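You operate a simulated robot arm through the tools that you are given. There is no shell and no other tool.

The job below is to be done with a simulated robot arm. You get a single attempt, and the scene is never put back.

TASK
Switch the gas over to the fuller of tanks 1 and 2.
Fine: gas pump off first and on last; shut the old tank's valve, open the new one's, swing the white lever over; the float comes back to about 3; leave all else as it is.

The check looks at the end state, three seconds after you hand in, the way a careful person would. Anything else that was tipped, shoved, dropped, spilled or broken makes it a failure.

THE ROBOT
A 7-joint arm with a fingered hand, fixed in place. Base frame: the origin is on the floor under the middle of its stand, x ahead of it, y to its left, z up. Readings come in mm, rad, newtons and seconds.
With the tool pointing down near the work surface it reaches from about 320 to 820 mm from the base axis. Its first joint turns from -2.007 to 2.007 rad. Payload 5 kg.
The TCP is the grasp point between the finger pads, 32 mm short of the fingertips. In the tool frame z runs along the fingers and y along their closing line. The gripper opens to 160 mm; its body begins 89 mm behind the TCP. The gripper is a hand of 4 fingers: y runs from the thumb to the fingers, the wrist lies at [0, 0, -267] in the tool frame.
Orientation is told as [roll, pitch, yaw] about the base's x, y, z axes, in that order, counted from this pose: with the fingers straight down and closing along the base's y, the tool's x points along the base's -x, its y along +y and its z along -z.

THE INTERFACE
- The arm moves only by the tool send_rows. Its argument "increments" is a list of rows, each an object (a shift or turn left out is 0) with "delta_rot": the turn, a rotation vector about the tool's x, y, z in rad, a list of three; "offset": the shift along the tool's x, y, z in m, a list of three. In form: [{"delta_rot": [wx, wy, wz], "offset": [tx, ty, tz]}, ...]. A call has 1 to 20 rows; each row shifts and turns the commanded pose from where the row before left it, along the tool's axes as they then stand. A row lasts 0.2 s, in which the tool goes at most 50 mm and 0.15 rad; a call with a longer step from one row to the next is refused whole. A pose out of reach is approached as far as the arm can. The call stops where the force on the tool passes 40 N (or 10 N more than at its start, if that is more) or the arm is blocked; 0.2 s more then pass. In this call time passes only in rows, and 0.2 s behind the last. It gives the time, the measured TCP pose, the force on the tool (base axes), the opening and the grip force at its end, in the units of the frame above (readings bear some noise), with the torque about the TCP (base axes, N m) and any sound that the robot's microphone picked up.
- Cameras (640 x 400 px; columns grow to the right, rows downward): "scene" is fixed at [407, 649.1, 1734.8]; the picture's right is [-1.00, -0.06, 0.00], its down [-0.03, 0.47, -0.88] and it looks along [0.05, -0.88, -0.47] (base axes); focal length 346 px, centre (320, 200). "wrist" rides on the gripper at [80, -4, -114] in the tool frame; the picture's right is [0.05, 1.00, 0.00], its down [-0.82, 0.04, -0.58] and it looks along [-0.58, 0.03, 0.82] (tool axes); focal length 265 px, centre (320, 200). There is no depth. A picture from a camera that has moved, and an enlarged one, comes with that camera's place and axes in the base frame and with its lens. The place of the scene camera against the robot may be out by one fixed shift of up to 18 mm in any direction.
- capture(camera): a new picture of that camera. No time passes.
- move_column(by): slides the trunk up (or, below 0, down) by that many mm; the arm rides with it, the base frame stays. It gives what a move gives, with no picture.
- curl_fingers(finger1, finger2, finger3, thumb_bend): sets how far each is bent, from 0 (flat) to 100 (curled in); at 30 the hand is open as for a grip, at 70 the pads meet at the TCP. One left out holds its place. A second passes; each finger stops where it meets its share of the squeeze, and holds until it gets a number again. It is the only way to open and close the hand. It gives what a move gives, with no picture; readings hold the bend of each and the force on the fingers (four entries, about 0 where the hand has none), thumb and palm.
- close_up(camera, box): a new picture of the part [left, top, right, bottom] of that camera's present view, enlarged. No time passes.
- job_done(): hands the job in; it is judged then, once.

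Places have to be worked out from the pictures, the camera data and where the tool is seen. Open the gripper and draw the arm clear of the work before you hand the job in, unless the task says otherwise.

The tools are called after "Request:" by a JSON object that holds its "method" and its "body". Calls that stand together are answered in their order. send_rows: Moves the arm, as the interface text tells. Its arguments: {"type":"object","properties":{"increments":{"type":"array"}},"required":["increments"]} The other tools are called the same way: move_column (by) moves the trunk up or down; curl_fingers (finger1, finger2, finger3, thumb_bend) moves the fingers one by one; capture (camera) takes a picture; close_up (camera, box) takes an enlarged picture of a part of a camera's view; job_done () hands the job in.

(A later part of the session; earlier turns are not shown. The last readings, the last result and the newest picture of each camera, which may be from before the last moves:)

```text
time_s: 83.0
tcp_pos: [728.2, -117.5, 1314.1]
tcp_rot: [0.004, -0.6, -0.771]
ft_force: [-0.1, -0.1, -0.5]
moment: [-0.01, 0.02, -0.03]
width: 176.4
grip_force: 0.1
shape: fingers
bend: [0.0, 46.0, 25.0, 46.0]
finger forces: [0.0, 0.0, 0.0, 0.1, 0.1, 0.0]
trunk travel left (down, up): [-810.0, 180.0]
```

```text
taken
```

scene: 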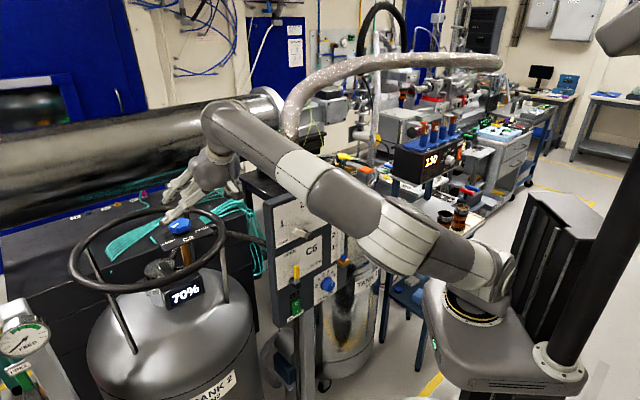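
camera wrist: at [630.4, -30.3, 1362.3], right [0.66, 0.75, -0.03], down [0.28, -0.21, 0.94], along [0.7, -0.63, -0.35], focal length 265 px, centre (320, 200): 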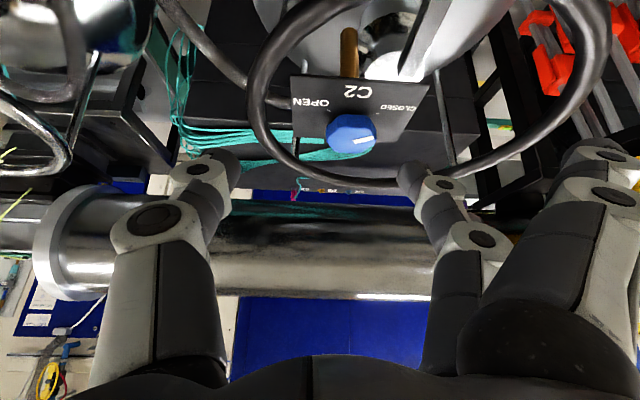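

The orientation was reached. The forearm is sloping up from a low elbow over the panel, so I raise the trunk 150 mm (to keep the forearm well above the panel top) before lowering the hand.

Request:
{"method": "move_column", "body": {"by": 150}}

Request:
{"method": "send_rows", "body": {"increments": [{"offset": [0.0085, 0.0061, 0.0368]}, {"offset": [0.0085, 0.0061, 0.0368]}, {"offset": [0.0085, 0.0061, 0.0368]}, {"offset": [0.0085, 0.0061, 0.0368]}, {"offset": [0.0085, 0.0061, 0.0368]}]}}

Request:
{"method": "capture", "body": {"camera": "scene"}}

Request:
{"method": "capture", "body": {"camera": "wrist"}}

```text
time_s: 84.7
tcp_pos: [727.6, -116.6, 1464.8]
tcp_rot: [0.005, -0.6, -0.771]
ft_force: [-0.6, 0.2, 0.3]
moment: [0.02, -0.01, -0.02]
width: 176.5
grip_force: 0.1
shape: fingers
bend: [0.0, 46.0, 25.0, 46.0]
finger forces: [0.0, 0.1, 0.0, 0.0, 0.0, 0.1]
trunk travel left (down, up): [-960.0, 30.0]
```

```text
time_s: 85.9
tcp_pos: [799.2, -142.3, 1289.4]
tcp_rot: [0.003, -0.6, -0.771]
ft_force: [0.6, 0.1, 1.0]
moment: [-0.05, 0.02, 0.0]
width: 176.7
grip_force: 0.1
shape: fingers
bend: [0.0, 46.0, 25.0, 46.0]
finger forces: [0.0, 0.1, 0.1, 0.0, 0.0, 0.1]
trunk travel left (down, up): [-960.0, 30.0]
```

```text
taken
```

scene: 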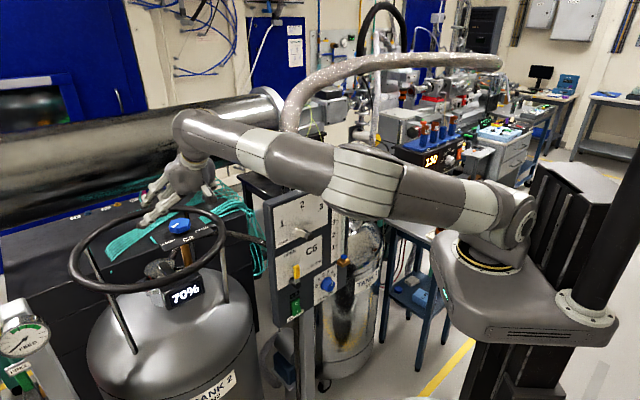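

```text
taken
camera wrist: at [701.7, -54.3, 1338.2], right [0.66, 0.75, -0.03], down [0.28, -0.21, 0.94], along [0.7, -0.63, -0.35], focal length 265 px, centre (320, 200)
```

wrist: 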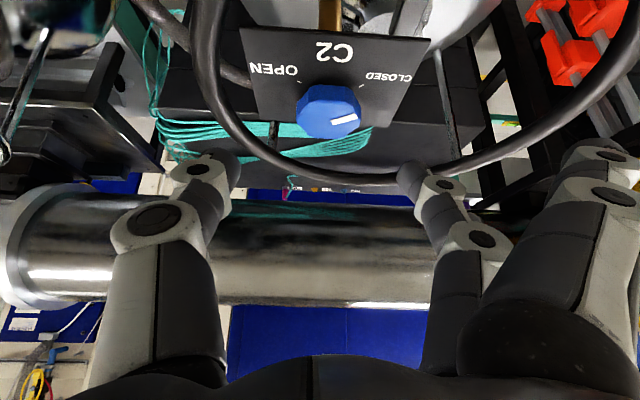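

I zoom to fix the knob relative to the hand from this closer view.

Request:
{"method": "close_up", "body": {"camera": "wrist", "box": [200, 30, 440, 180]}}

Request:
{"method": "close_up", "body": {"camera": "scene", "box": [120, 160, 240, 240]}}

```text
2.67 times, centred on (320, 105) of wrist
camera zoom: at [701.7, -54.3, 1338.2], right [0.66, 0.75, -0.03], down [0.28, -0.21, 0.94], along [0.7, -0.63, -0.35], focal length 708 px, centre (320, 453)
```

zoom: 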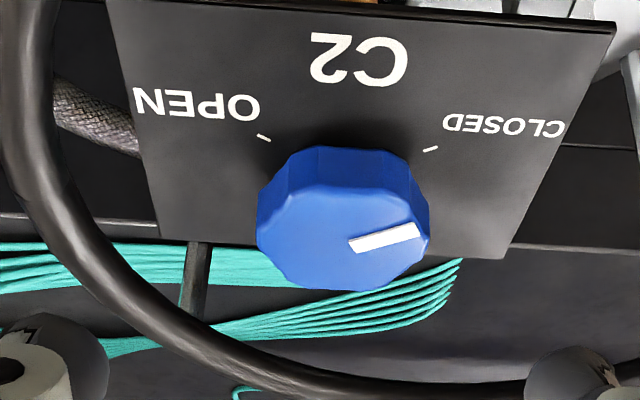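

```text
5.00 times, centred on (180, 200) of scene
camera zoom: at [407.0, 649.1, 1734.8], right [-1.0, -0.06, 0.0], down [-0.03, 0.47, -0.88], along [0.05, -0.88, -0.47], focal length 1729 px, centre (1020, 200)
```

zoom: 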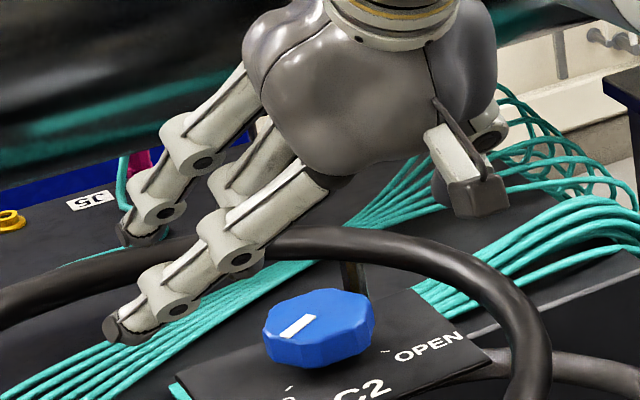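

Refined: C2's axis is at (860,-190), top z≈1179 and plate z≈1151. I advance 80 mm toward the grasp with the small corrections.

Request:
{"method": "send_rows", "body": {"increments": [{"offset": [0.002, 0.0021, 0.02]}, {"offset": [0.002, 0.0021, 0.02]}, {"offset": [0.002, 0.0021, 0.02]}, {"offset": [0.002, 0.0021, 0.02]}]}}

Request:
{"method": "close_up", "body": {"camera": "wrist", "box": [160, 60, 480, 260]}}

Request:
{"method": "capture", "body": {"camera": "scene"}}

```text
time_s: 86.9
tcp_pos: [831.7, -164.3, 1219.3]
tcp_rot: [0.005, -0.6, -0.769]
ft_force: [0.4, 0.5, 0.2]
moment: [0.0, 0.03, 0.0]
width: 176.4
grip_force: 0.0
shape: fingers
bend: [0.0, 46.0, 25.0, 46.0]
finger forces: [0.0, 0.0, 0.1, 0.0, 0.1, 0.1]
trunk travel left (down, up): [-960.0, 30.0]
```

```text
2.00 times, centred on (320, 160) of wrist
camera zoom: at [734.2, -75.9, 1267.8], right [0.66, 0.75, -0.03], down [0.28, -0.21, 0.94], along [0.7, -0.63, -0.35], focal length 531 px, centre (320, 280)
```

zoom: 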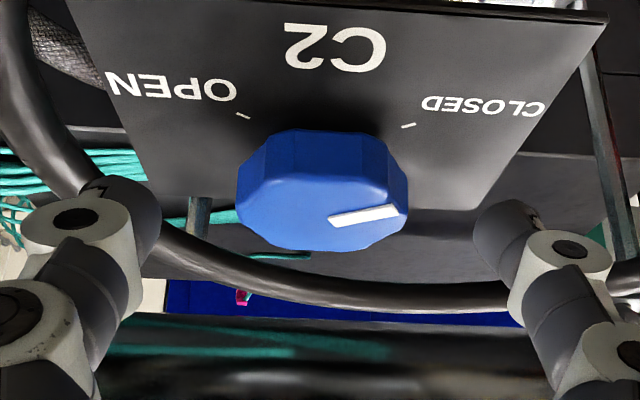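

```text
taken
```

scene: 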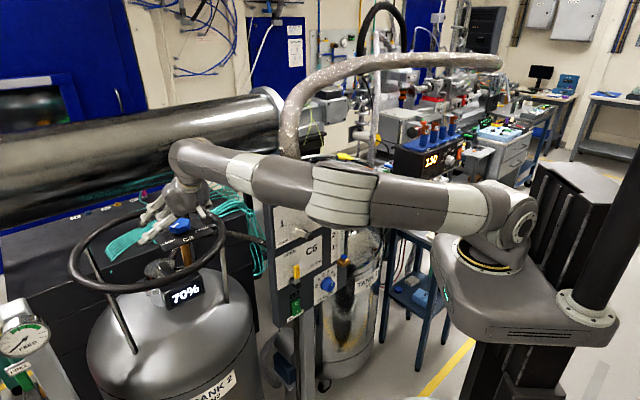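

Knob centred. I move in the last 28 mm, watching the force, then pinch.

Request:
{"method": "send_rows", "body": {"increments": [{"offset": [0, 0.0005, 0.01]}, {"offset": [0, 0.0005, 0.01]}, {"offset": [0, 0, 0.008]}]}}

Request:
{"method": "close_up", "body": {"camera": "wrist", "box": [160, 80, 480, 280]}}

```text
time_s: 87.7
tcp_pos: [844.0, -173.0, 1195.7]
tcp_rot: [0.006, -0.601, -0.77]
ft_force: [-0.3, -0.4, 0.5]
moment: [0.02, 0.0, 0.01]
width: 176.5
grip_force: 0.1
shape: fingers
bend: [0.0, 46.0, 25.0, 46.0]
finger forces: [0.0, 0.0, 0.1, 0.0, 0.0, 0.0]
trunk travel left (down, up): [-960.0, 30.0]
```

```text
2.00 times, centred on (320, 180) of wrist
camera zoom: at [746.5, -86.1, 1244.0], right [0.66, 0.75, -0.03], down [0.28, -0.21, 0.94], along [0.7, -0.63, -0.35], focal length 531 px, centre (320, 240)
```

zoom: 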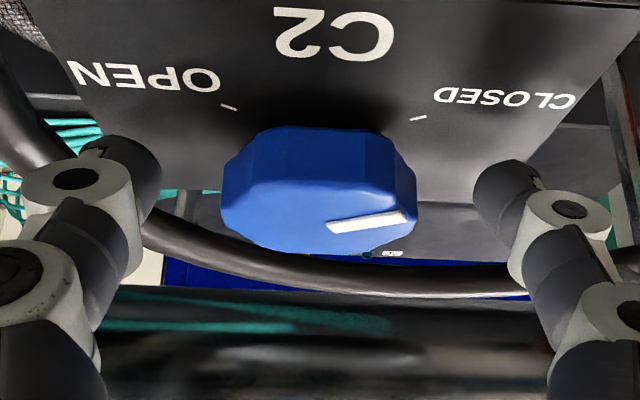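

No contact with the plate and the knob is centred between thumb and finger 2. I pinch it.

Request:
{"method": "curl_fingers", "body": {"finger2": 70, "thumb_bend": 70}}

Request:
{"method": "close_up", "body": {"camera": "wrist", "box": [160, 80, 480, 280]}}

```text
time_s: 88.7
tcp_pos: [843.4, -174.8, 1194.8]
tcp_rot: [0.003, -0.599, -0.771]
ft_force: [-9.3, -6.8, -7.3]
moment: [0.15, 0.04, -0.03]
width: 151.2
grip_force: 14.7
shape: fingers
bend: [0.0, 58.0, 25.0, 63.0]
finger forces: [0.0, 9.8, 0.0, 0.1, 19.1, 0.1]
trunk travel left (down, up): [-960.0, 30.0]
```

```text
2.00 times, centred on (320, 180) of wrist
camera zoom: at [745.0, -87.6, 1243.8], right [0.66, 0.75, -0.03], down [0.28, -0.21, 0.94], along [0.69, -0.63, -0.35], focal length 531 px, centre (320, 240)
```

zoom: 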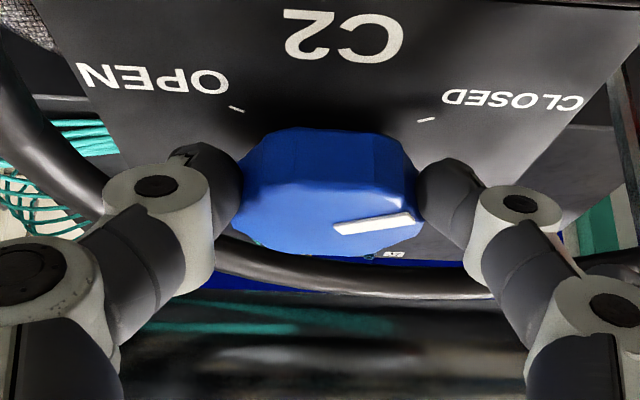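

Pinched (10 N / 19 N). I turn counter-clockwise 40° about the vertical through the knob.

Request:
{"method": "send_rows", "body": {"increments": [{"offset": [0.0001, -0.0033, 0], "delta_rot": [-0.079, 0, -0.1155]}, {"offset": [0.0001, -0.0033, 0], "delta_rot": [-0.079, 0, -0.1155]}, {"offset": [0.0001, -0.0033, 0], "delta_rot": [-0.079, 0, -0.1155]}, {"offset": [0.0001, -0.0033, 0], "delta_rot": [-0.079, 0, -0.1155]}, {"offset": [0.0001, -0.0033, 0], "delta_rot": [-0.079, 0, -0.1155]}]}}

Request:
{"method": "close_up", "body": {"camera": "wrist", "box": [160, 80, 480, 280]}}

Request:
{"method": "capture", "body": {"camera": "scene"}}

```text
time_s: 89.9
tcp_pos: [837.0, -191.6, 1195.2]
tcp_rot: [0.005, -0.604, -0.07]
ft_force: [-0.1, -13.9, -8.0]
moment: [-0.05, 0.12, -0.3]
width: 151.5
grip_force: 14.8
shape: fingers
bend: [0.0, 57.0, 25.0, 63.0]
finger forces: [0.1, 7.6, 0.0, 0.0, 20.7, 0.0]
trunk travel left (down, up): [-960.0, 30.0]
```

```text
2.00 times, centred on (320, 180) of wrist
camera zoom: at [704.8, -186.5, 1243.7], right [0.02, 1.0, -0.03], down [0.34, 0.02, 0.94], along [0.94, -0.03, -0.34], focal length 531 px, centre (320, 240)
```

zoom: 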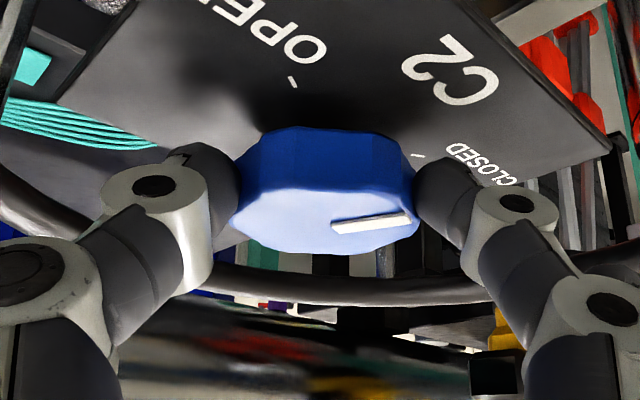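

```text
taken
```

scene: 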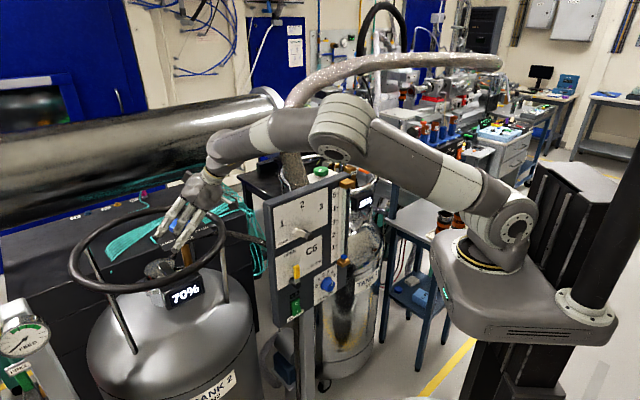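

The knob follows the hand (40° so far) and the arm is clear. I continue 16° more.

Request:
{"method": "send_rows", "body": {"increments": [{"offset": [0.0001, -0.0033, 0], "delta_rot": [-0.079, 0, -0.1155]}, {"offset": [0.0001, -0.0033, 0], "delta_rot": [-0.079, 0, -0.1155]}]}}

Request:
{"method": "capture", "body": {"camera": "scene"}}

Request:
{"method": "close_up", "body": {"camera": "wrist", "box": [160, 80, 480, 280]}}

```text
time_s: 90.5
tcp_pos: [838.0, -196.8, 1195.4]
tcp_rot: [0.002, -0.607, 0.212]
ft_force: [3.8, -12.2, -3.7]
moment: [-0.15, 0.01, -0.33]
width: 152.1
grip_force: 14.7
shape: fingers
bend: [0.0, 57.0, 25.0, 63.0]
finger forces: [0.0, 7.9, 0.0, 0.0, 21.1, 0.1]
trunk travel left (down, up): [-960.0, 30.0]
```

```text
taken
```

scene: 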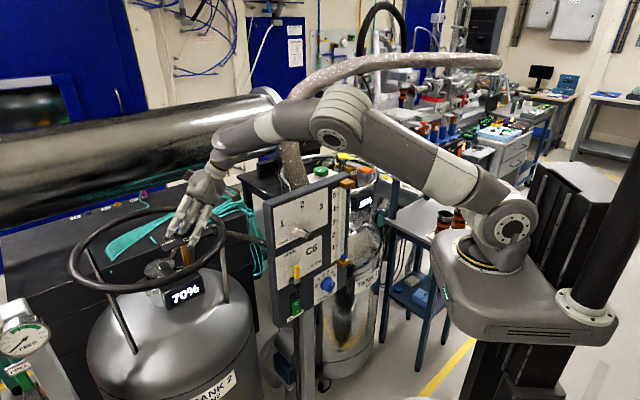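

```text
2.00 times, centred on (320, 180) of wrist
camera zoom: at [709.2, -229.4, 1243.2], right [-0.25, 0.97, -0.03], down [0.33, 0.11, 0.94], along [0.91, 0.23, -0.34], focal length 531 px, centre (320, 240)
```

zoom: 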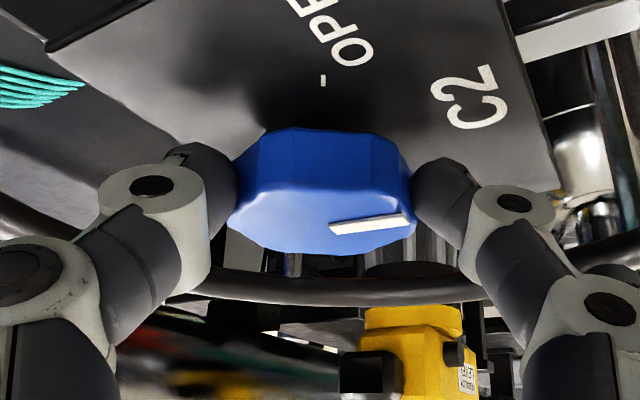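

56° done. I release, swing back, and regrip for the rest.

Request:
{"method": "curl_fingers", "body": {"finger2": 46, "thumb_bend": 46}}

Request:
{"method": "send_rows", "body": {"increments": [{"offset": [-0.0001, 0.0033, 0], "delta_rot": [0.0815, 0, 0.119]}, {"offset": [-0.0001, 0.0033, 0], "delta_rot": [0.0815, 0, 0.119]}, {"offset": [-0.0001, 0.0033, 0], "delta_rot": [0.0815, 0, 0.119]}, {"offset": [-0.0001, 0.0033, 0], "delta_rot": [0.0815, 0, 0.119]}, {"offset": [-0.0001, 0.0033, 0], "delta_rot": [0.0815, 0, 0.119]}, {"offset": [-0.0001, 0.0033, 0], "delta_rot": [0.0815, 0, 0.119]}, {"offset": [-0.0001, 0.0033, 0], "delta_rot": [0.0815, 0, 0.119]}]}}

Request:
{"method": "close_up", "body": {"camera": "wrist", "box": [160, 80, 480, 280]}}

```text
time_s: 91.5
tcp_pos: [835.8, -194.7, 1194.9]
tcp_rot: [0.003, -0.604, 0.21]
ft_force: [0.2, -0.2, 0.0]
moment: [-0.01, -0.01, -0.02]
width: 175.7
grip_force: 0.0
shape: fingers
bend: [0.0, 46.0, 25.0, 46.0]
finger forces: [0.0, 0.0, 0.0, 0.1, 0.0, 0.1]
trunk travel left (down, up): [-960.0, 30.0]
```

```text
time_s: 93.1
tcp_pos: [842.0, -170.6, 1194.9]
tcp_rot: [0.001, -0.602, -0.801]
ft_force: [-0.1, 0.6, 0.2]
moment: [0.01, 0.02, -0.01]
width: 176.0
grip_force: 0.0
shape: fingers
bend: [0.0, 46.0, 25.0, 46.0]
finger forces: [0.0, 0.0, 0.1, 0.0, 0.0, 0.0]
trunk travel left (down, up): [-960.0, 30.0]
```

```text
2.00 times, centred on (320, 180) of wrist
camera zoom: at [746.7, -82.0, 1243.2], right [0.68, 0.73, -0.03], down [0.27, -0.22, 0.94], along [0.68, -0.65, -0.35], focal length 531 px, centre (320, 240)
```

zoom: 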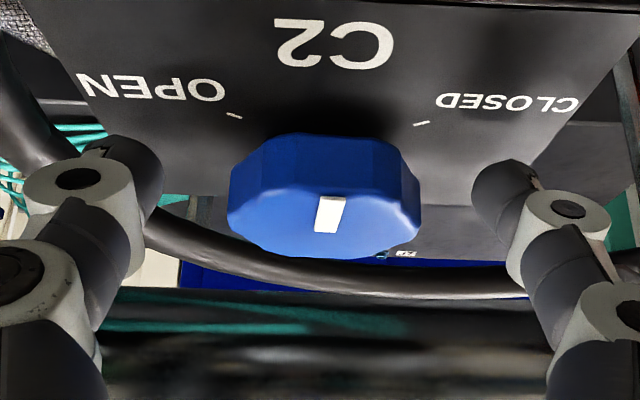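

The pointer is midway now. I pinch again and turn the remaining ~60°.

Request:
{"method": "curl_fingers", "body": {"finger2": 70, "thumb_bend": 70}}

Request:
{"method": "send_rows", "body": {"increments": [{"offset": [0.0001, -0.0035, 0], "delta_rot": [-0.0836, 0, -0.1221]}, {"offset": [0.0001, -0.0035, 0], "delta_rot": [-0.0836, 0, -0.1221]}, {"offset": [0.0001, -0.0035, 0], "delta_rot": [-0.0836, 0, -0.1221]}, {"offset": [0.0001, -0.0035, 0], "delta_rot": [-0.0836, 0, -0.1221]}, {"offset": [0.0001, -0.0035, 0], "delta_rot": [-0.0836, 0, -0.1221]}, {"offset": [0.0001, -0.0035, 0], "delta_rot": [-0.0836, 0, -0.1221]}, {"offset": [0.0001, -0.0035, 0], "delta_rot": [-0.0836, 0, -0.1221]}]}}

Request:
{"method": "close_up", "body": {"camera": "wrist", "box": [160, 80, 480, 280]}}

```text
time_s: 94.1
tcp_pos: [840.3, -174.3, 1194.8]
tcp_rot: [0.003, -0.601, -0.8]
ft_force: [-7.3, -5.5, -5.7]
moment: [0.17, 0.06, -0.23]
width: 148.1
grip_force: 13.5
shape: fingers
bend: [0.0, 56.0, 25.0, 64.0]
finger forces: [0.0, 8.9, 0.1, 0.0, 18.0, 0.1]
trunk travel left (down, up): [-960.0, 30.0]
```

```text
time_s: 95.7
tcp_pos: [830.5, -198.8, 1195.7]
tcp_rot: [0.001, -0.602, 0.236]
ft_force: [-6.3, -18.8, -6.7]
moment: [-0.27, 0.27, -0.48]
width: 150.3
grip_force: 14.2
shape: fingers
bend: [0.0, 58.0, 25.0, 64.0]
finger forces: [0.1, 5.7, 0.0, 0.0, 23.4, 0.0]
trunk travel left (down, up): [-960.0, 30.0]
```

```text
2.00 times, centred on (320, 180) of wrist
camera zoom: at [704.4, -234.1, 1243.3], right [-0.28, 0.96, -0.03], down [0.32, 0.12, 0.94], along [0.9, 0.25, -0.34], focal length 531 px, centre (320, 240)
```

zoom: 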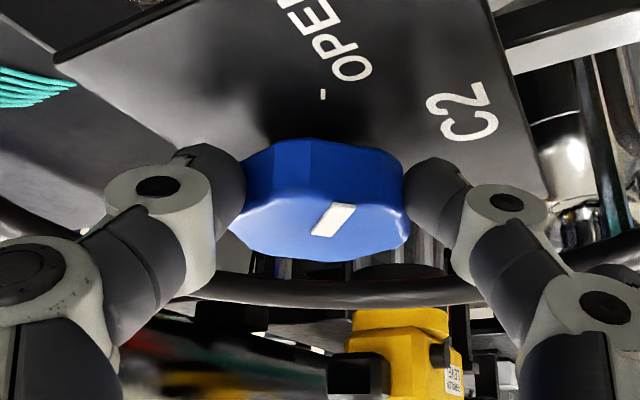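

The knob slipped a bit in the fingers this time; the pointer is still about 20° short of OPEN. I release and look at it.

Request:
{"method": "curl_fingers", "body": {"finger2": 44, "thumb_bend": 46}}

Request:
{"method": "send_rows", "body": {"increments": [{"offset": [-0.0001, 0.0033, 0], "delta_rot": [0.079, 0, 0.1155]}, {"offset": [-0.0001, 0.0033, 0], "delta_rot": [0.079, 0, 0.1155]}, {"offset": [-0.0001, 0.0033, 0], "delta_rot": [0.079, 0, 0.1155]}, {"offset": [-0.0001, 0.0033, 0], "delta_rot": [0.079, 0, 0.1155]}, {"offset": [-0.0001, 0.0033, 0], "delta_rot": [0.079, 0, 0.1155]}]}}

Request:
{"method": "close_up", "body": {"camera": "wrist", "box": [160, 80, 480, 280]}}

```text
time_s: 96.7
tcp_pos: [832.6, -194.2, 1196.6]
tcp_rot: [0.002, -0.604, 0.238]
ft_force: [-0.1, 0.3, -1.0]
moment: [0.03, 0.01, 0.0]
width: 175.5
grip_force: 0.1
shape: fingers
bend: [0.0, 44.0, 25.0, 46.0]
finger forces: [0.1, 0.0, 0.0, 0.0, 0.1, 0.0]
trunk travel left (down, up): [-960.0, 30.0]
```

```text
time_s: 97.9
tcp_pos: [833.8, -176.5, 1196.0]
tcp_rot: [0.002, -0.603, -0.463]
ft_force: [-0.5, 0.5, 0.2]
moment: [-0.02, 0.0, -0.03]
width: 176.1
grip_force: 0.0
shape: fingers
bend: [0.0, 44.0, 25.0, 46.0]
finger forces: [0.1, 0.0, 0.0, 0.0, 0.0, 0.1]
trunk travel left (down, up): [-960.0, 30.0]
```

```text
2.00 times, centred on (320, 180) of wrist
camera zoom: at [714.4, -122.5, 1244.3], right [0.41, 0.91, -0.03], down [0.33, -0.12, 0.94], along [0.85, -0.39, -0.35], focal length 531 px, centre (320, 240)
```

zoom: 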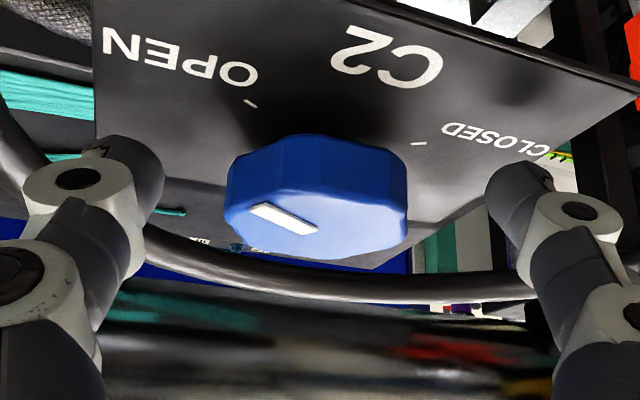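

From this angle the pointer lines up with the OPEN tick (both near azimuth 196-198°). I back off along the tool axis to confirm from farther.

Request:
{"method": "send_rows", "body": {"increments": [{"offset": [0, 0, -0.025]}, {"offset": [0, 0, -0.035]}, {"offset": [0, 0, -0.035]}]}}

Request:
{"method": "close_up", "body": {"camera": "wrist", "box": [180, 20, 460, 195]}}

Request:
{"method": "close_up", "body": {"camera": "scene", "box": [130, 190, 250, 265]}}

```text
time_s: 98.7
tcp_pos: [782.5, -154.3, 1274.8]
tcp_rot: [0.005, -0.603, -0.464]
ft_force: [0.3, 0.5, -0.3]
moment: [0.02, 0.03, 0.03]
width: 175.6
grip_force: 0.0
shape: fingers
bend: [0.0, 44.0, 25.0, 46.0]
finger forces: [0.1, 0.0, 0.1, 0.0, 0.0, 0.1]
trunk travel left (down, up): [-960.0, 30.0]
```

```text
2.29 times, centred on (320, 108) of wrist
camera zoom: at [662.4, -100.2, 1323.1], right [0.41, 0.91, -0.03], down [0.33, -0.12, 0.94], along [0.85, -0.39, -0.35], focal length 607 px, centre (320, 411)
```

zoom: 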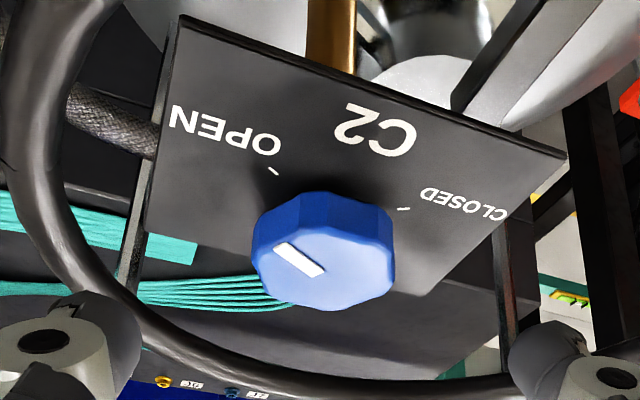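

```text
5.33 times, centred on (190, 228) of scene
camera zoom: at [407.0, 649.1, 1734.8], right [-1.0, -0.06, 0.0], down [-0.03, 0.47, -0.88], along [0.05, -0.88, -0.47], focal length 1844 px, centre (1013, 53)
```

zoom: 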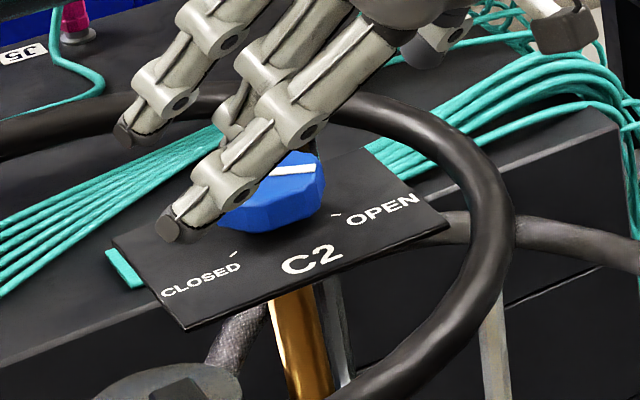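

C2's pointer is at the OPEN tick. I retreat from tank 2 back along the tool axis and toward the robot, then level the hand.

Request:
{"method": "send_rows", "body": {"increments": [{"offset": [0, 0, -0.037]}, {"offset": [0, 0, -0.037]}, {"offset": [0, 0, -0.037]}, {"offset": [0, 0, -0.037]}, {"offset": [0.0245, 0.0062, -0.029]}, {"offset": [0.0245, 0.0062, -0.029]}, {"offset": [0.0245, 0.0062, -0.029]}, {"offset": [0.0245, 0.0062, -0.029]}, {"offset": [0.0245, 0.0062, -0.029]}, {"delta_rot": [0, 0.15, 0]}, {"delta_rot": [0, 0.15, 0]}, {"delta_rot": [0, 0.15, 0]}, {"delta_rot": [0, 0.15, 0]}]}}

Request:
{"method": "capture", "body": {"camera": "scene"}}

Request:
{"method": "close_up", "body": {"camera": "scene", "box": [130, 190, 250, 265]}}

Request:
{"method": "capture", "body": {"camera": "wrist"}}

```text
time_s: 101.5
tcp_pos: [561.2, -8.8, 1446.3]
tcp_rot: [0.005, 0.0, -0.461]
ft_force: [0.7, 0.0, -0.3]
moment: [0.0, -0.02, 0.02]
width: 175.8
grip_force: 0.0
shape: fingers
bend: [0.0, 44.0, 25.0, 46.0]
finger forces: [0.0, 0.0, 0.1, 0.0, 0.1, 0.0]
trunk travel left (down, up): [-960.0, 30.0]
```

```text
taken
```

scene: 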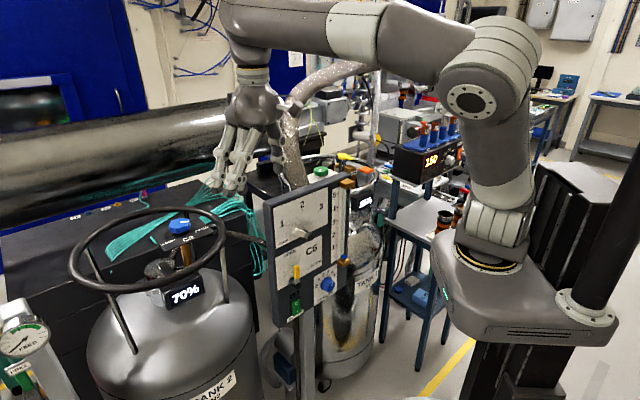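

```text
5.33 times, centred on (190, 228) of scene
camera zoom: at [407.0, 649.1, 1734.8], right [-1.0, -0.06, 0.0], down [-0.03, 0.47, -0.88], along [0.05, -0.88, -0.47], focal length 1844 px, centre (1013, 53)
```

zoom: 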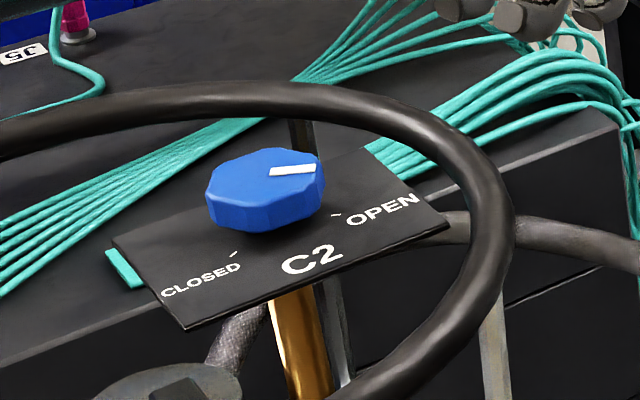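

```text
taken
camera wrist: at [485.7, 22.3, 1559.2], right [0.4, 0.92, 0.0], down [0.75, -0.33, 0.58], along [0.53, -0.23, -0.82], focal length 265 px, centre (320, 200)
```

wrist: 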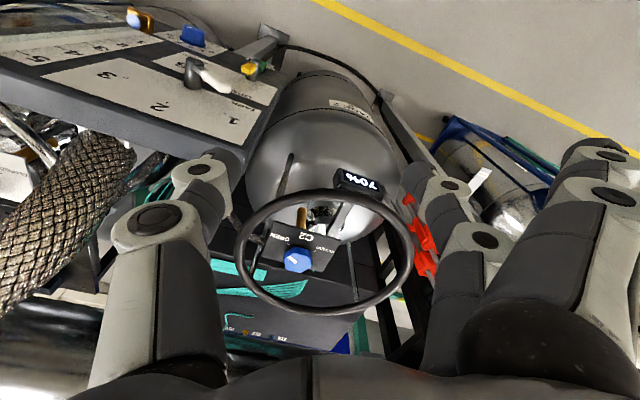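

C2 reads OPEN. Next the white lever: I turn the hand so the thumb side faces the panel (yaw 0.69) and go to a standoff left of the lever, thumb straight down.

Request:
{"method": "send_rows", "body": {"increments": [{"delta_rot": [0, 0, -0.144]}, {"delta_rot": [0, 0, -0.144]}, {"delta_rot": [0, 0, -0.144]}, {"delta_rot": [0, 0, -0.144]}, {"delta_rot": [0, 0, -0.144]}, {"delta_rot": [0, 0, -0.144]}, {"delta_rot": [0, 0, -0.144]}, {"delta_rot": [0, 0, -0.144]}, {"offset": [0.0213, 0.0299, 0]}, {"offset": [0.0213, 0.0299, 0]}]}}

Request:
{"method": "curl_fingers", "body": {"finger1": 30, "finger2": 30, "finger3": 30, "thumb_bend": 30}}

Request:
{"method": "move_column", "body": {"by": -150}}

Request:
{"method": "capture", "body": {"camera": "wrist"}}

Request:
{"method": "capture", "body": {"camera": "scene"}}

```text
time_s: 103.7
tcp_pos: [487.9, 12.1, 1445.8]
tcp_rot: [-0.001, -0.002, 0.691]
ft_force: [0.4, 0.6, -0.4]
moment: [-0.02, 0.0, 0.02]
width: 176.0
grip_force: 0.0
shape: fingers
bend: [0.0, 44.0, 25.0, 46.0]
finger forces: [0.1, 0.1, 0.0, 0.1, 0.1, 0.1]
trunk travel left (down, up): [-960.0, 30.0]
```

```text
time_s: 104.7
tcp_pos: [489.4, 10.8, 1445.0]
tcp_rot: [-0.002, -0.002, 0.691]
ft_force: [0.1, -0.8, 0.3]
moment: [-0.03, 0.01, -0.04]
width: 170.7
grip_force: 0.0
shape: fingers
bend: [30.0, 30.0, 30.0, 30.0]
finger forces: [0.2, 0.1, 0.0, 0.0, 0.0, 0.0]
trunk travel left (down, up): [-960.0, 30.0]
```

```text
time_s: 106.5
tcp_pos: [489.2, 12.1, 1296.1]
tcp_rot: [0.0, -0.004, 0.691]
ft_force: [0.2, 0.3, -0.4]
moment: [0.0, 0.04, 0.01]
width: 171.0
grip_force: 0.0
shape: fingers
bend: [30.0, 30.0, 30.0, 30.0]
finger forces: [0.0, 0.0, 0.1, 0.0, 0.0, 0.0]
trunk travel left (down, up): [-810.0, 180.0]
```

```text
taken
camera wrist: at [428.6, -43.7, 1409.1], right [-0.68, 0.74, 0.0], down [0.6, 0.55, 0.58], along [0.43, 0.39, -0.81], focal length 265 px, centre (320, 200)
```

wrist: 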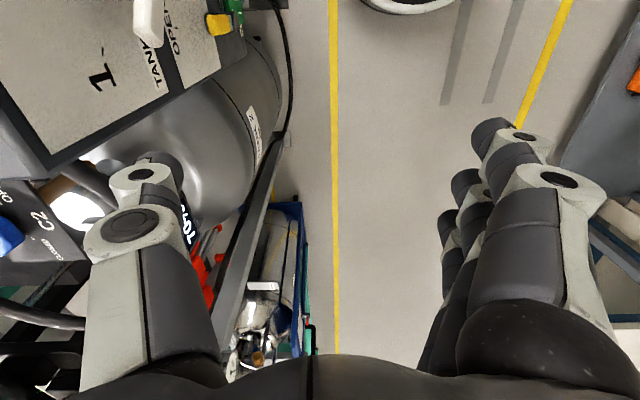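

```text
taken
```

scene: 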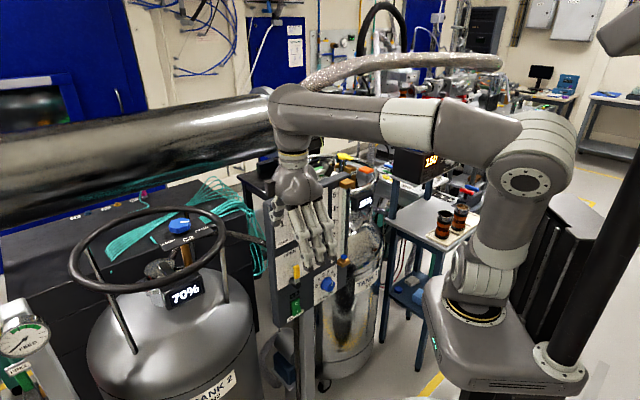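

The lever tip is visible at top-left of the wrist view and the thumb is ~70 mm to its left. I lower 63 mm so the thumb tip comes level with the lever (z≈1203).

Request:
{"method": "move_column", "body": {"by": -63}}

Request:
{"method": "capture", "body": {"camera": "wrist"}}

Request:
{"method": "close_up", "body": {"camera": "scene", "box": [250, 150, 370, 290]}}

```text
time_s: 107.5
tcp_pos: [489.5, 11.3, 1233.0]
tcp_rot: [-0.001, -0.003, 0.692]
ft_force: [-0.8, 0.2, 0.3]
moment: [-0.01, 0.0, -0.01]
width: 170.7
grip_force: 0.1
shape: fingers
bend: [30.0, 30.0, 30.0, 30.0]
finger forces: [0.0, 0.0, 0.0, 0.1, 0.0, 0.0]
trunk travel left (down, up): [-747.0, 243.0]
```

```text
taken
camera wrist: at [428.6, -43.8, 1346.1], right [-0.68, 0.74, 0.0], down [0.6, 0.55, 0.58], along [0.43, 0.39, -0.81], focal length 265 px, centre (320, 200)
```

wrist: 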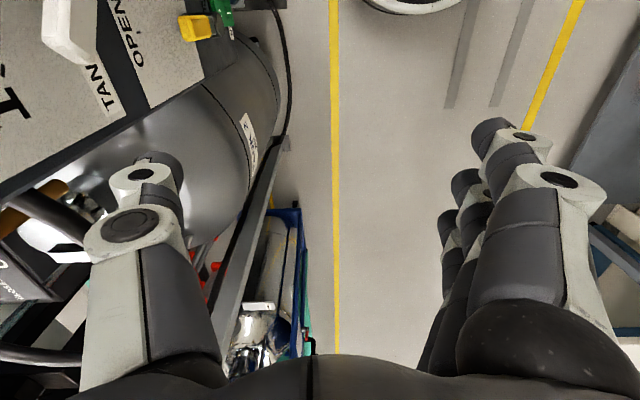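

```text
2.86 times, centred on (310, 220) of scene
camera zoom: at [407.0, 649.1, 1734.8], right [-1.0, -0.06, 0.0], down [-0.03, 0.47, -0.88], along [0.05, -0.88, -0.47], focal length 988 px, centre (349, 143)
```

zoom: 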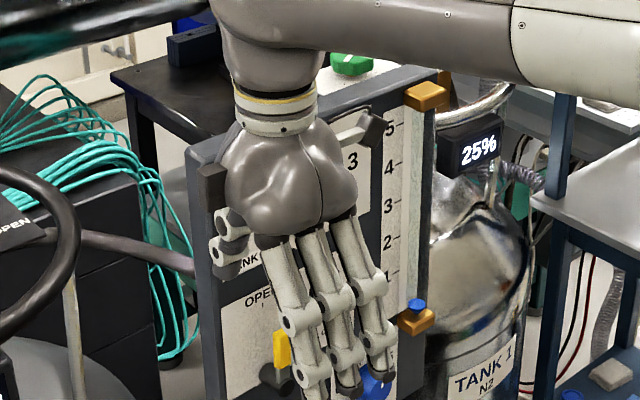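

The lever tip is at about (505,-110,1227). I bring the thumb 20 mm closer to the panel and 30 mm toward the lever, then check the gap.

Request:
{"method": "send_rows", "body": {"increments": [{"offset": [0.015, -0.01, 0]}, {"offset": [0.015, -0.01, 0]}]}}

Request:
{"method": "capture", "body": {"camera": "wrist"}}

Request:
{"method": "close_up", "body": {"camera": "scene", "box": [260, 180, 360, 260]}}

```text
time_s: 108.1
tcp_pos: [480.2, -23.9, 1232.2]
tcp_rot: [0.001, -0.003, 0.691]
ft_force: [0.3, -0.9, -0.1]
moment: [-0.02, 0.01, -0.02]
width: 170.7
grip_force: 0.0
shape: fingers
bend: [30.0, 30.0, 30.0, 30.0]
finger forces: [0.1, 0.0, 0.0, 0.1, 0.1, 0.0]
trunk travel left (down, up): [-747.0, 243.0]
```

```text
taken
camera wrist: at [419.3, -78.5, 1346.1], right [-0.68, 0.74, 0.0], down [0.6, 0.55, 0.58], along [0.43, 0.39, -0.81], focal length 265 px, centre (320, 200)
```

wrist: 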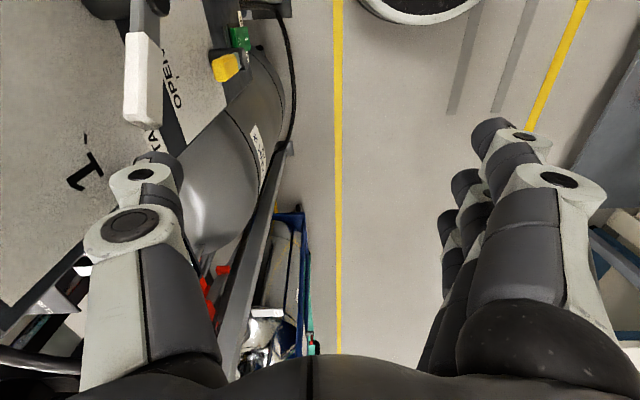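

```text
5.00 times, centred on (310, 220) of scene
camera zoom: at [407.0, 649.1, 1734.8], right [-1.0, -0.06, 0.0], down [-0.03, 0.47, -0.88], along [0.05, -0.88, -0.47], focal length 1729 px, centre (370, 100)
```

zoom: 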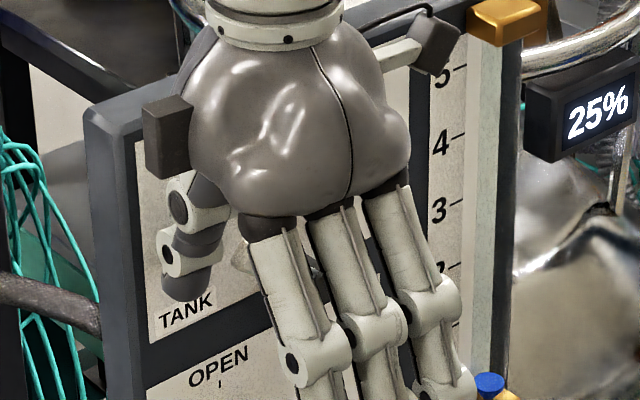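

The thumb is aligned with the lever's plane, about 20 mm to its left. I push sideways along the panel (tool +x) 30 mm first and look.

Request:
{"method": "send_rows", "body": {"increments": [{"offset": [0.01, 0, 0]}, {"offset": [0.01, 0, 0]}, {"offset": [0.01, 0, 0]}]}}

Request:
{"method": "capture", "body": {"camera": "wrist"}}

```text
time_s: 108.9
tcp_pos: [454.5, -42.4, 1232.4]
tcp_rot: [-0.002, -0.004, 0.689]
ft_force: [1.1, 2.7, 4.5]
moment: [-0.29, -0.25, 0.21]
width: 171.8
grip_force: 2.1
shape: fingers
bend: [30.0, 30.0, 30.0, 30.0]
finger forces: [0.1, 0.1, 0.1, 0.0, 4.2, 0.1]
trunk travel left (down, up): [-747.0, 243.0]
```

```text
taken
camera wrist: at [394.0, -97.2, 1345.8], right [-0.68, 0.74, 0.0], down [0.6, 0.55, 0.58], along [0.43, 0.39, -0.81], focal length 265 px, centre (320, 200)
```

wrist: 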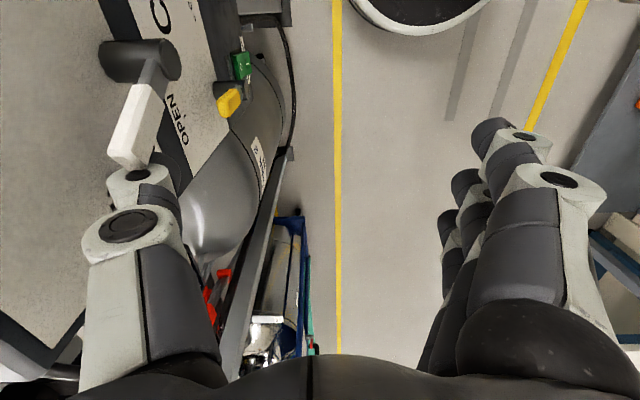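

Contact with the lever (4 N on the thumb). I continue pushing another 20 mm in 5 mm steps.

Request:
{"method": "send_rows", "body": {"increments": [{"offset": [0.005, 0, 0]}, {"offset": [0.005, 0, 0]}, {"offset": [0.005, 0, 0]}, {"offset": [0.005, 0, 0]}]}}

Request:
{"method": "capture", "body": {"camera": "wrist"}}

Request:
{"method": "close_up", "body": {"camera": "scene", "box": [260, 180, 360, 260]}}

```text
time_s: 109.9
tcp_pos: [439.7, -55.5, 1231.1]
tcp_rot: [-0.001, -0.004, 0.691]
ft_force: [0.9, 0.8, 0.0]
moment: [-0.02, 0.0, 0.01]
width: 171.2
grip_force: 0.2
shape: fingers
bend: [30.0, 30.0, 30.0, 30.0]
finger forces: [0.0, 0.0, 0.0, 0.2, 0.3, 0.1]
trunk travel left (down, up): [-747.0, 243.0]
```

```text
taken
camera wrist: at [379.7, -110.4, 1345.9], right [-0.68, 0.74, 0.0], down [0.6, 0.55, 0.58], along [0.43, 0.39, -0.81], focal length 265 px, centre (320, 200)
```

wrist: 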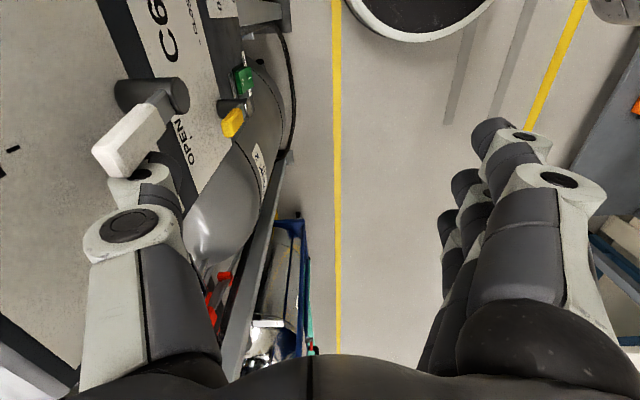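

```text
5.00 times, centred on (310, 220) of scene
camera zoom: at [407.0, 649.1, 1734.8], right [-1.0, -0.06, 0.0], down [-0.03, 0.47, -0.88], along [0.05, -0.88, -0.47], focal length 1729 px, centre (370, 100)
```

zoom: 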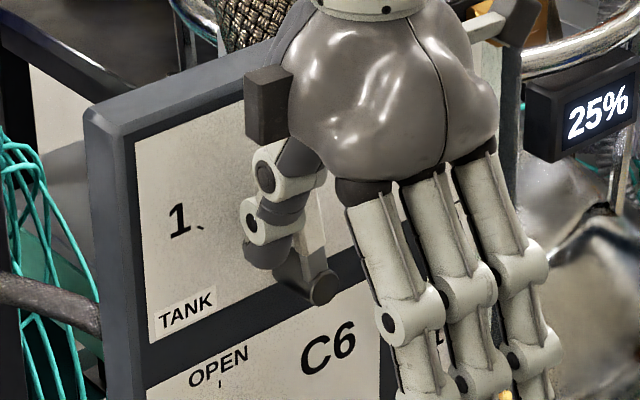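

The lever looks almost upright and the force has vanished, suggesting it clicked into position 2. I zoom to check.

Request:
{"method": "close_up", "body": {"camera": "wrist", "box": [60, 50, 260, 220]}}

Request:
{"method": "close_up", "body": {"camera": "scene", "box": [285, 205, 335, 245]}}

```text
2.35 times, centred on (160, 135) of wrist
camera zoom: at [379.7, -110.4, 1345.9], right [-0.68, 0.74, 0.0], down [0.6, 0.55, 0.58], along [0.43, 0.39, -0.81], focal length 624 px, centre (696, 353)
```

zoom: 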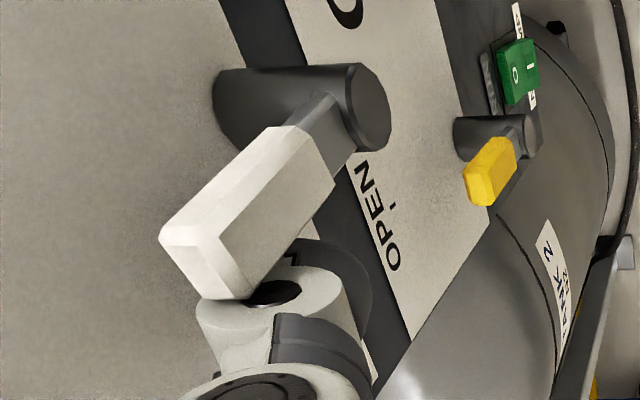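

```text
10.00 times, centred on (310, 225) of scene
camera zoom: at [407.0, 649.1, 1734.8], right [-1.0, -0.06, 0.0], down [-0.03, 0.47, -0.88], along [0.05, -0.88, -0.47], focal length 3457 px, centre (420, -50)
```

zoom: 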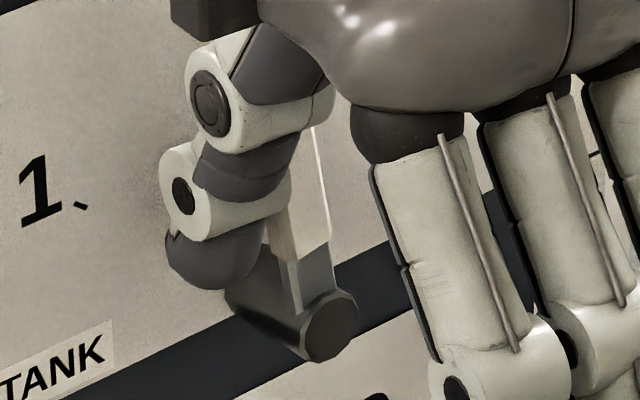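

By triangulation the lever is about 8° short of upright. I nudge it 4 mm further and re-measure.

Request:
{"method": "send_rows", "body": {"increments": [{"offset": [0.002, 0, 0]}, {"offset": [0.002, 0, 0]}]}}

Request:
{"method": "close_up", "body": {"camera": "wrist", "box": [60, 50, 260, 220]}}

Request:
{"method": "close_up", "body": {"camera": "scene", "box": [285, 205, 335, 245]}}

```text
time_s: 110.5
tcp_pos: [437.2, -58.3, 1231.3]
tcp_rot: [-0.002, -0.005, 0.692]
ft_force: [0.5, -0.7, 0.9]
moment: [0.0, 0.0, -0.03]
width: 171.3
grip_force: 0.0
shape: fingers
bend: [30.0, 30.0, 30.0, 30.0]
finger forces: [0.0, 0.0, 0.0, 0.1, 0.0, 0.1]
trunk travel left (down, up): [-747.0, 243.0]
```

```text
2.35 times, centred on (160, 135) of wrist
camera zoom: at [377.2, -112.6, 1345.1], right [-0.68, 0.74, 0.0], down [0.6, 0.55, 0.58], along [0.43, 0.39, -0.81], focal length 624 px, centre (696, 353)
```

zoom: 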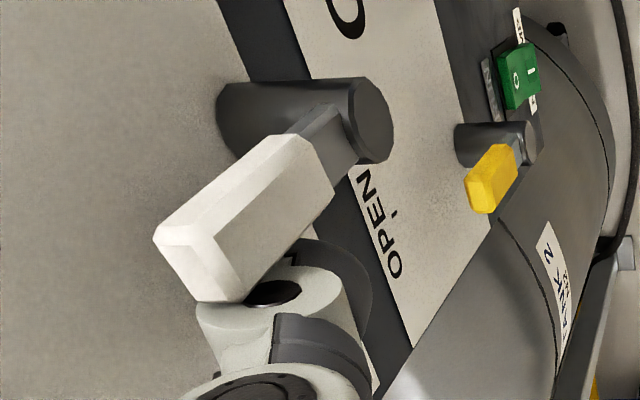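

```text
10.00 times, centred on (310, 225) of scene
camera zoom: at [407.0, 649.1, 1734.8], right [-1.0, -0.06, 0.0], down [-0.03, 0.47, -0.88], along [0.05, -0.88, -0.47], focal length 3457 px, centre (420, -50)
```

zoom: 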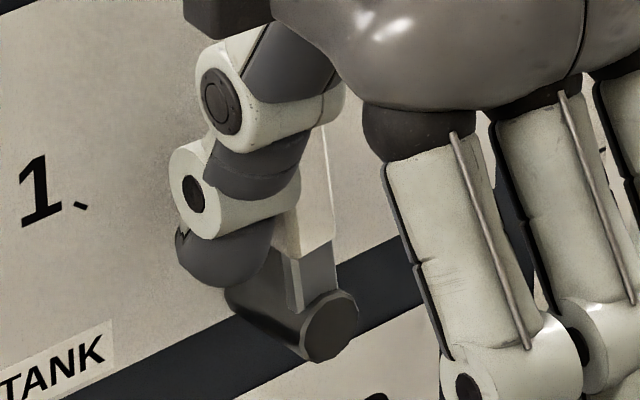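

I pull the thumb away to the left so the scene camera can see the lever, to judge its angle properly.

Request:
{"method": "send_rows", "body": {"increments": [{"offset": [-0.03, 0, 0]}, {"offset": [-0.03, 0.005, 0]}, {"offset": [-0.03, 0.005, 0]}, {"offset": [-0.03, 0.005, 0]}, {"offset": [-0.03, 0.005, 0]}]}}

Request:
{"method": "close_up", "body": {"camera": "scene", "box": [255, 180, 355, 280]}}

Request:
{"method": "capture", "body": {"camera": "wrist"}}

```text
time_s: 111.7
tcp_pos: [541.4, 54.3, 1232.2]
tcp_rot: [0.0, -0.003, 0.692]
ft_force: [0.1, 0.1, -0.4]
moment: [-0.04, 0.03, -0.01]
width: 171.3
grip_force: 0.1
shape: fingers
bend: [30.0, 30.0, 30.0, 30.0]
finger forces: [0.0, 0.0, 0.1, 0.0, 0.1, 0.1]
trunk travel left (down, up): [-747.0, 243.0]
```

```text
4.00 times, centred on (305, 230) of scene
camera zoom: at [407.0, 649.1, 1734.8], right [-1.0, -0.06, 0.0], down [-0.03, 0.47, -0.88], along [0.05, -0.88, -0.47], focal length 1383 px, centre (380, 80)
```

zoom: 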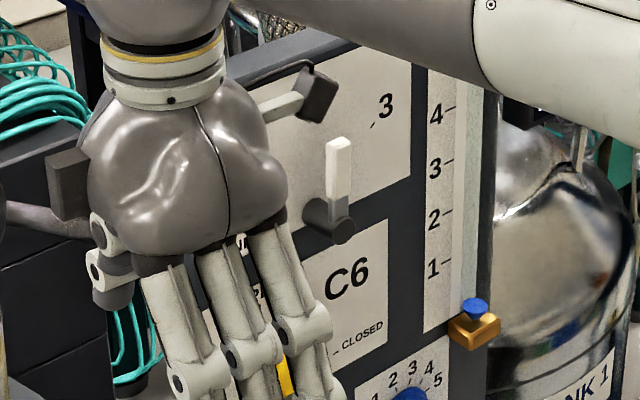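

```text
taken
camera wrist: at [480.0, -1.1, 1346.0], right [-0.68, 0.74, 0.0], down [0.6, 0.55, 0.58], along [0.43, 0.39, -0.81], focal length 265 px, centre (320, 200)
```

wrist: 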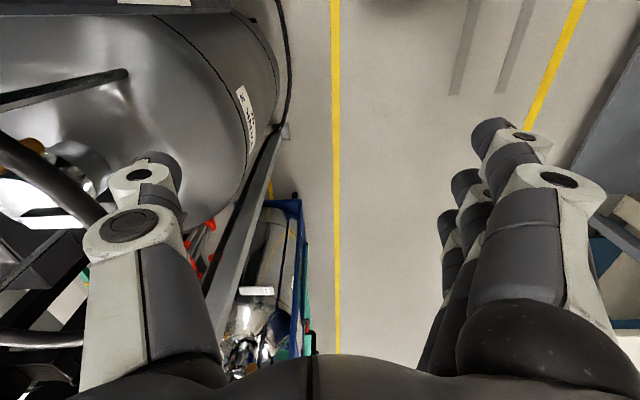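

The lever now stands nearly upright. I move the hand a bit farther left so the "2" mark is visible and compare.

Request:
{"method": "send_rows", "body": {"increments": [{"offset": [-0.035, 0.02, 0]}, {"offset": [-0.035, 0.02, 0]}]}}

Request:
{"method": "close_up", "body": {"camera": "scene", "box": [280, 190, 340, 250]}}

Request:
{"method": "close_up", "body": {"camera": "scene", "box": [255, 180, 355, 330]}}

```text
time_s: 112.3
tcp_pos: [570.7, 128.3, 1233.5]
tcp_rot: [0.001, -0.004, 0.689]
ft_force: [-0.2, 1.0, 0.3]
moment: [-0.06, 0.02, -0.02]
width: 171.5
grip_force: 0.1
shape: fingers
bend: [30.0, 30.0, 30.0, 30.0]
finger forces: [0.0, 0.1, 0.0, 0.0, 0.0, 0.0]
trunk travel left (down, up): [-747.0, 243.0]
```

```text
6.67 times, centred on (310, 220) of scene
camera zoom: at [407.0, 649.1, 1734.8], right [-1.0, -0.06, 0.0], down [-0.03, 0.47, -0.88], along [0.05, -0.88, -0.47], focal length 2305 px, centre (387, 67)
```

zoom: 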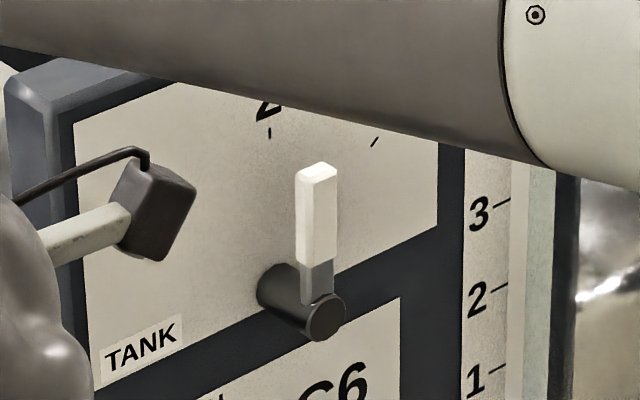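

```text
2.67 times, centred on (305, 255) of scene
camera zoom: at [407.0, 649.1, 1734.8], right [-1.0, -0.06, 0.0], down [-0.03, 0.47, -0.88], along [0.05, -0.88, -0.47], focal length 922 px, centre (360, 53)
```

zoom: 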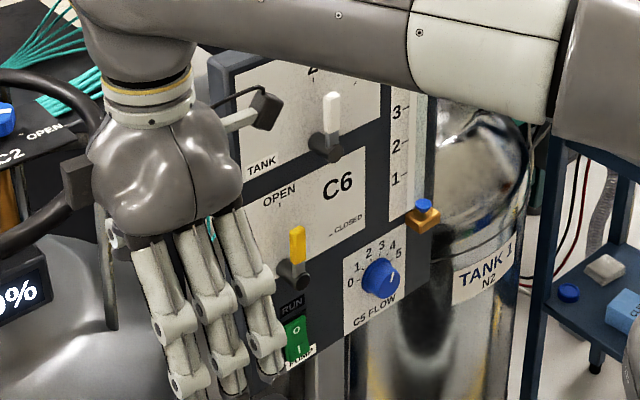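

The lever is in line with the "2" tick. Now the pump: I spread the thumb again, curl the fingers, go to the standoff in front of the switch and take up the earlier pressing orientation.

Request:
{"method": "curl_fingers", "body": {"finger1": 100, "finger2": 100, "finger3": 100, "thumb_bend": 0}}

Request:
{"method": "send_rows", "body": {"increments": [{"offset": [0.0215, 0.0053, -0.024]}, {"offset": [0.0215, 0.0053, -0.024]}, {"offset": [0.0215, 0.0053, -0.024]}, {"offset": [0.0215, 0.0053, -0.024]}, {"offset": [0.0215, 0.0053, -0.024]}, {"delta_rot": [0.15, 0, 0]}, {"delta_rot": [0.15, 0, 0]}, {"delta_rot": [0, 0, 0.117]}, {"delta_rot": [0, 0, 0.117]}, {"delta_rot": [0, 0, 0.117]}]}}

Request:
{"method": "capture", "body": {"camera": "scene"}}

```text
time_s: 113.3
tcp_pos: [570.1, 129.3, 1232.6]
tcp_rot: [-0.001, -0.002, 0.691]
ft_force: [0.0, -0.3, -0.2]
moment: [-0.01, 0.01, 0.0]
width: 87.4
grip_force: 0.0
shape: fingers
bend: [100.0, 100.0, 100.0, 0.0]
finger forces: [0.0, 0.0, 0.0, 0.0, 0.0, 0.1]
trunk travel left (down, up): [-747.0, 243.0]
```

```text
time_s: 115.5
tcp_pos: [467.2, 80.7, 1353.4]
tcp_rot: [-0.283, -0.106, 0.352]
ft_force: [-0.4, -0.2, 0.5]
moment: [-0.02, 0.03, 0.03]
width: 87.2
grip_force: 0.1
shape: fingers
bend: [100.0, 100.0, 100.0, 0.0]
finger forces: [0.0, 0.0, 0.1, 0.0, 0.1, 0.0]
trunk travel left (down, up): [-747.0, 243.0]
```

```text
taken
```

scene: 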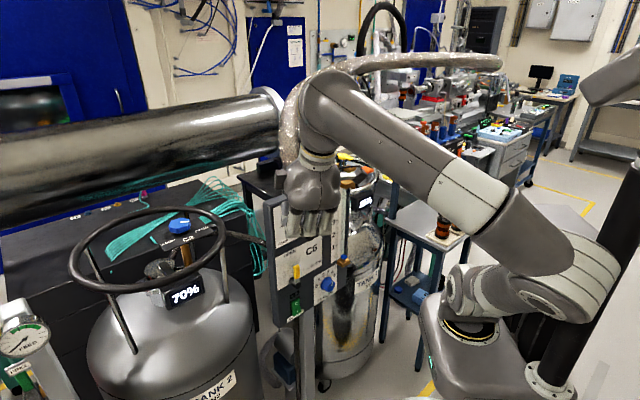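

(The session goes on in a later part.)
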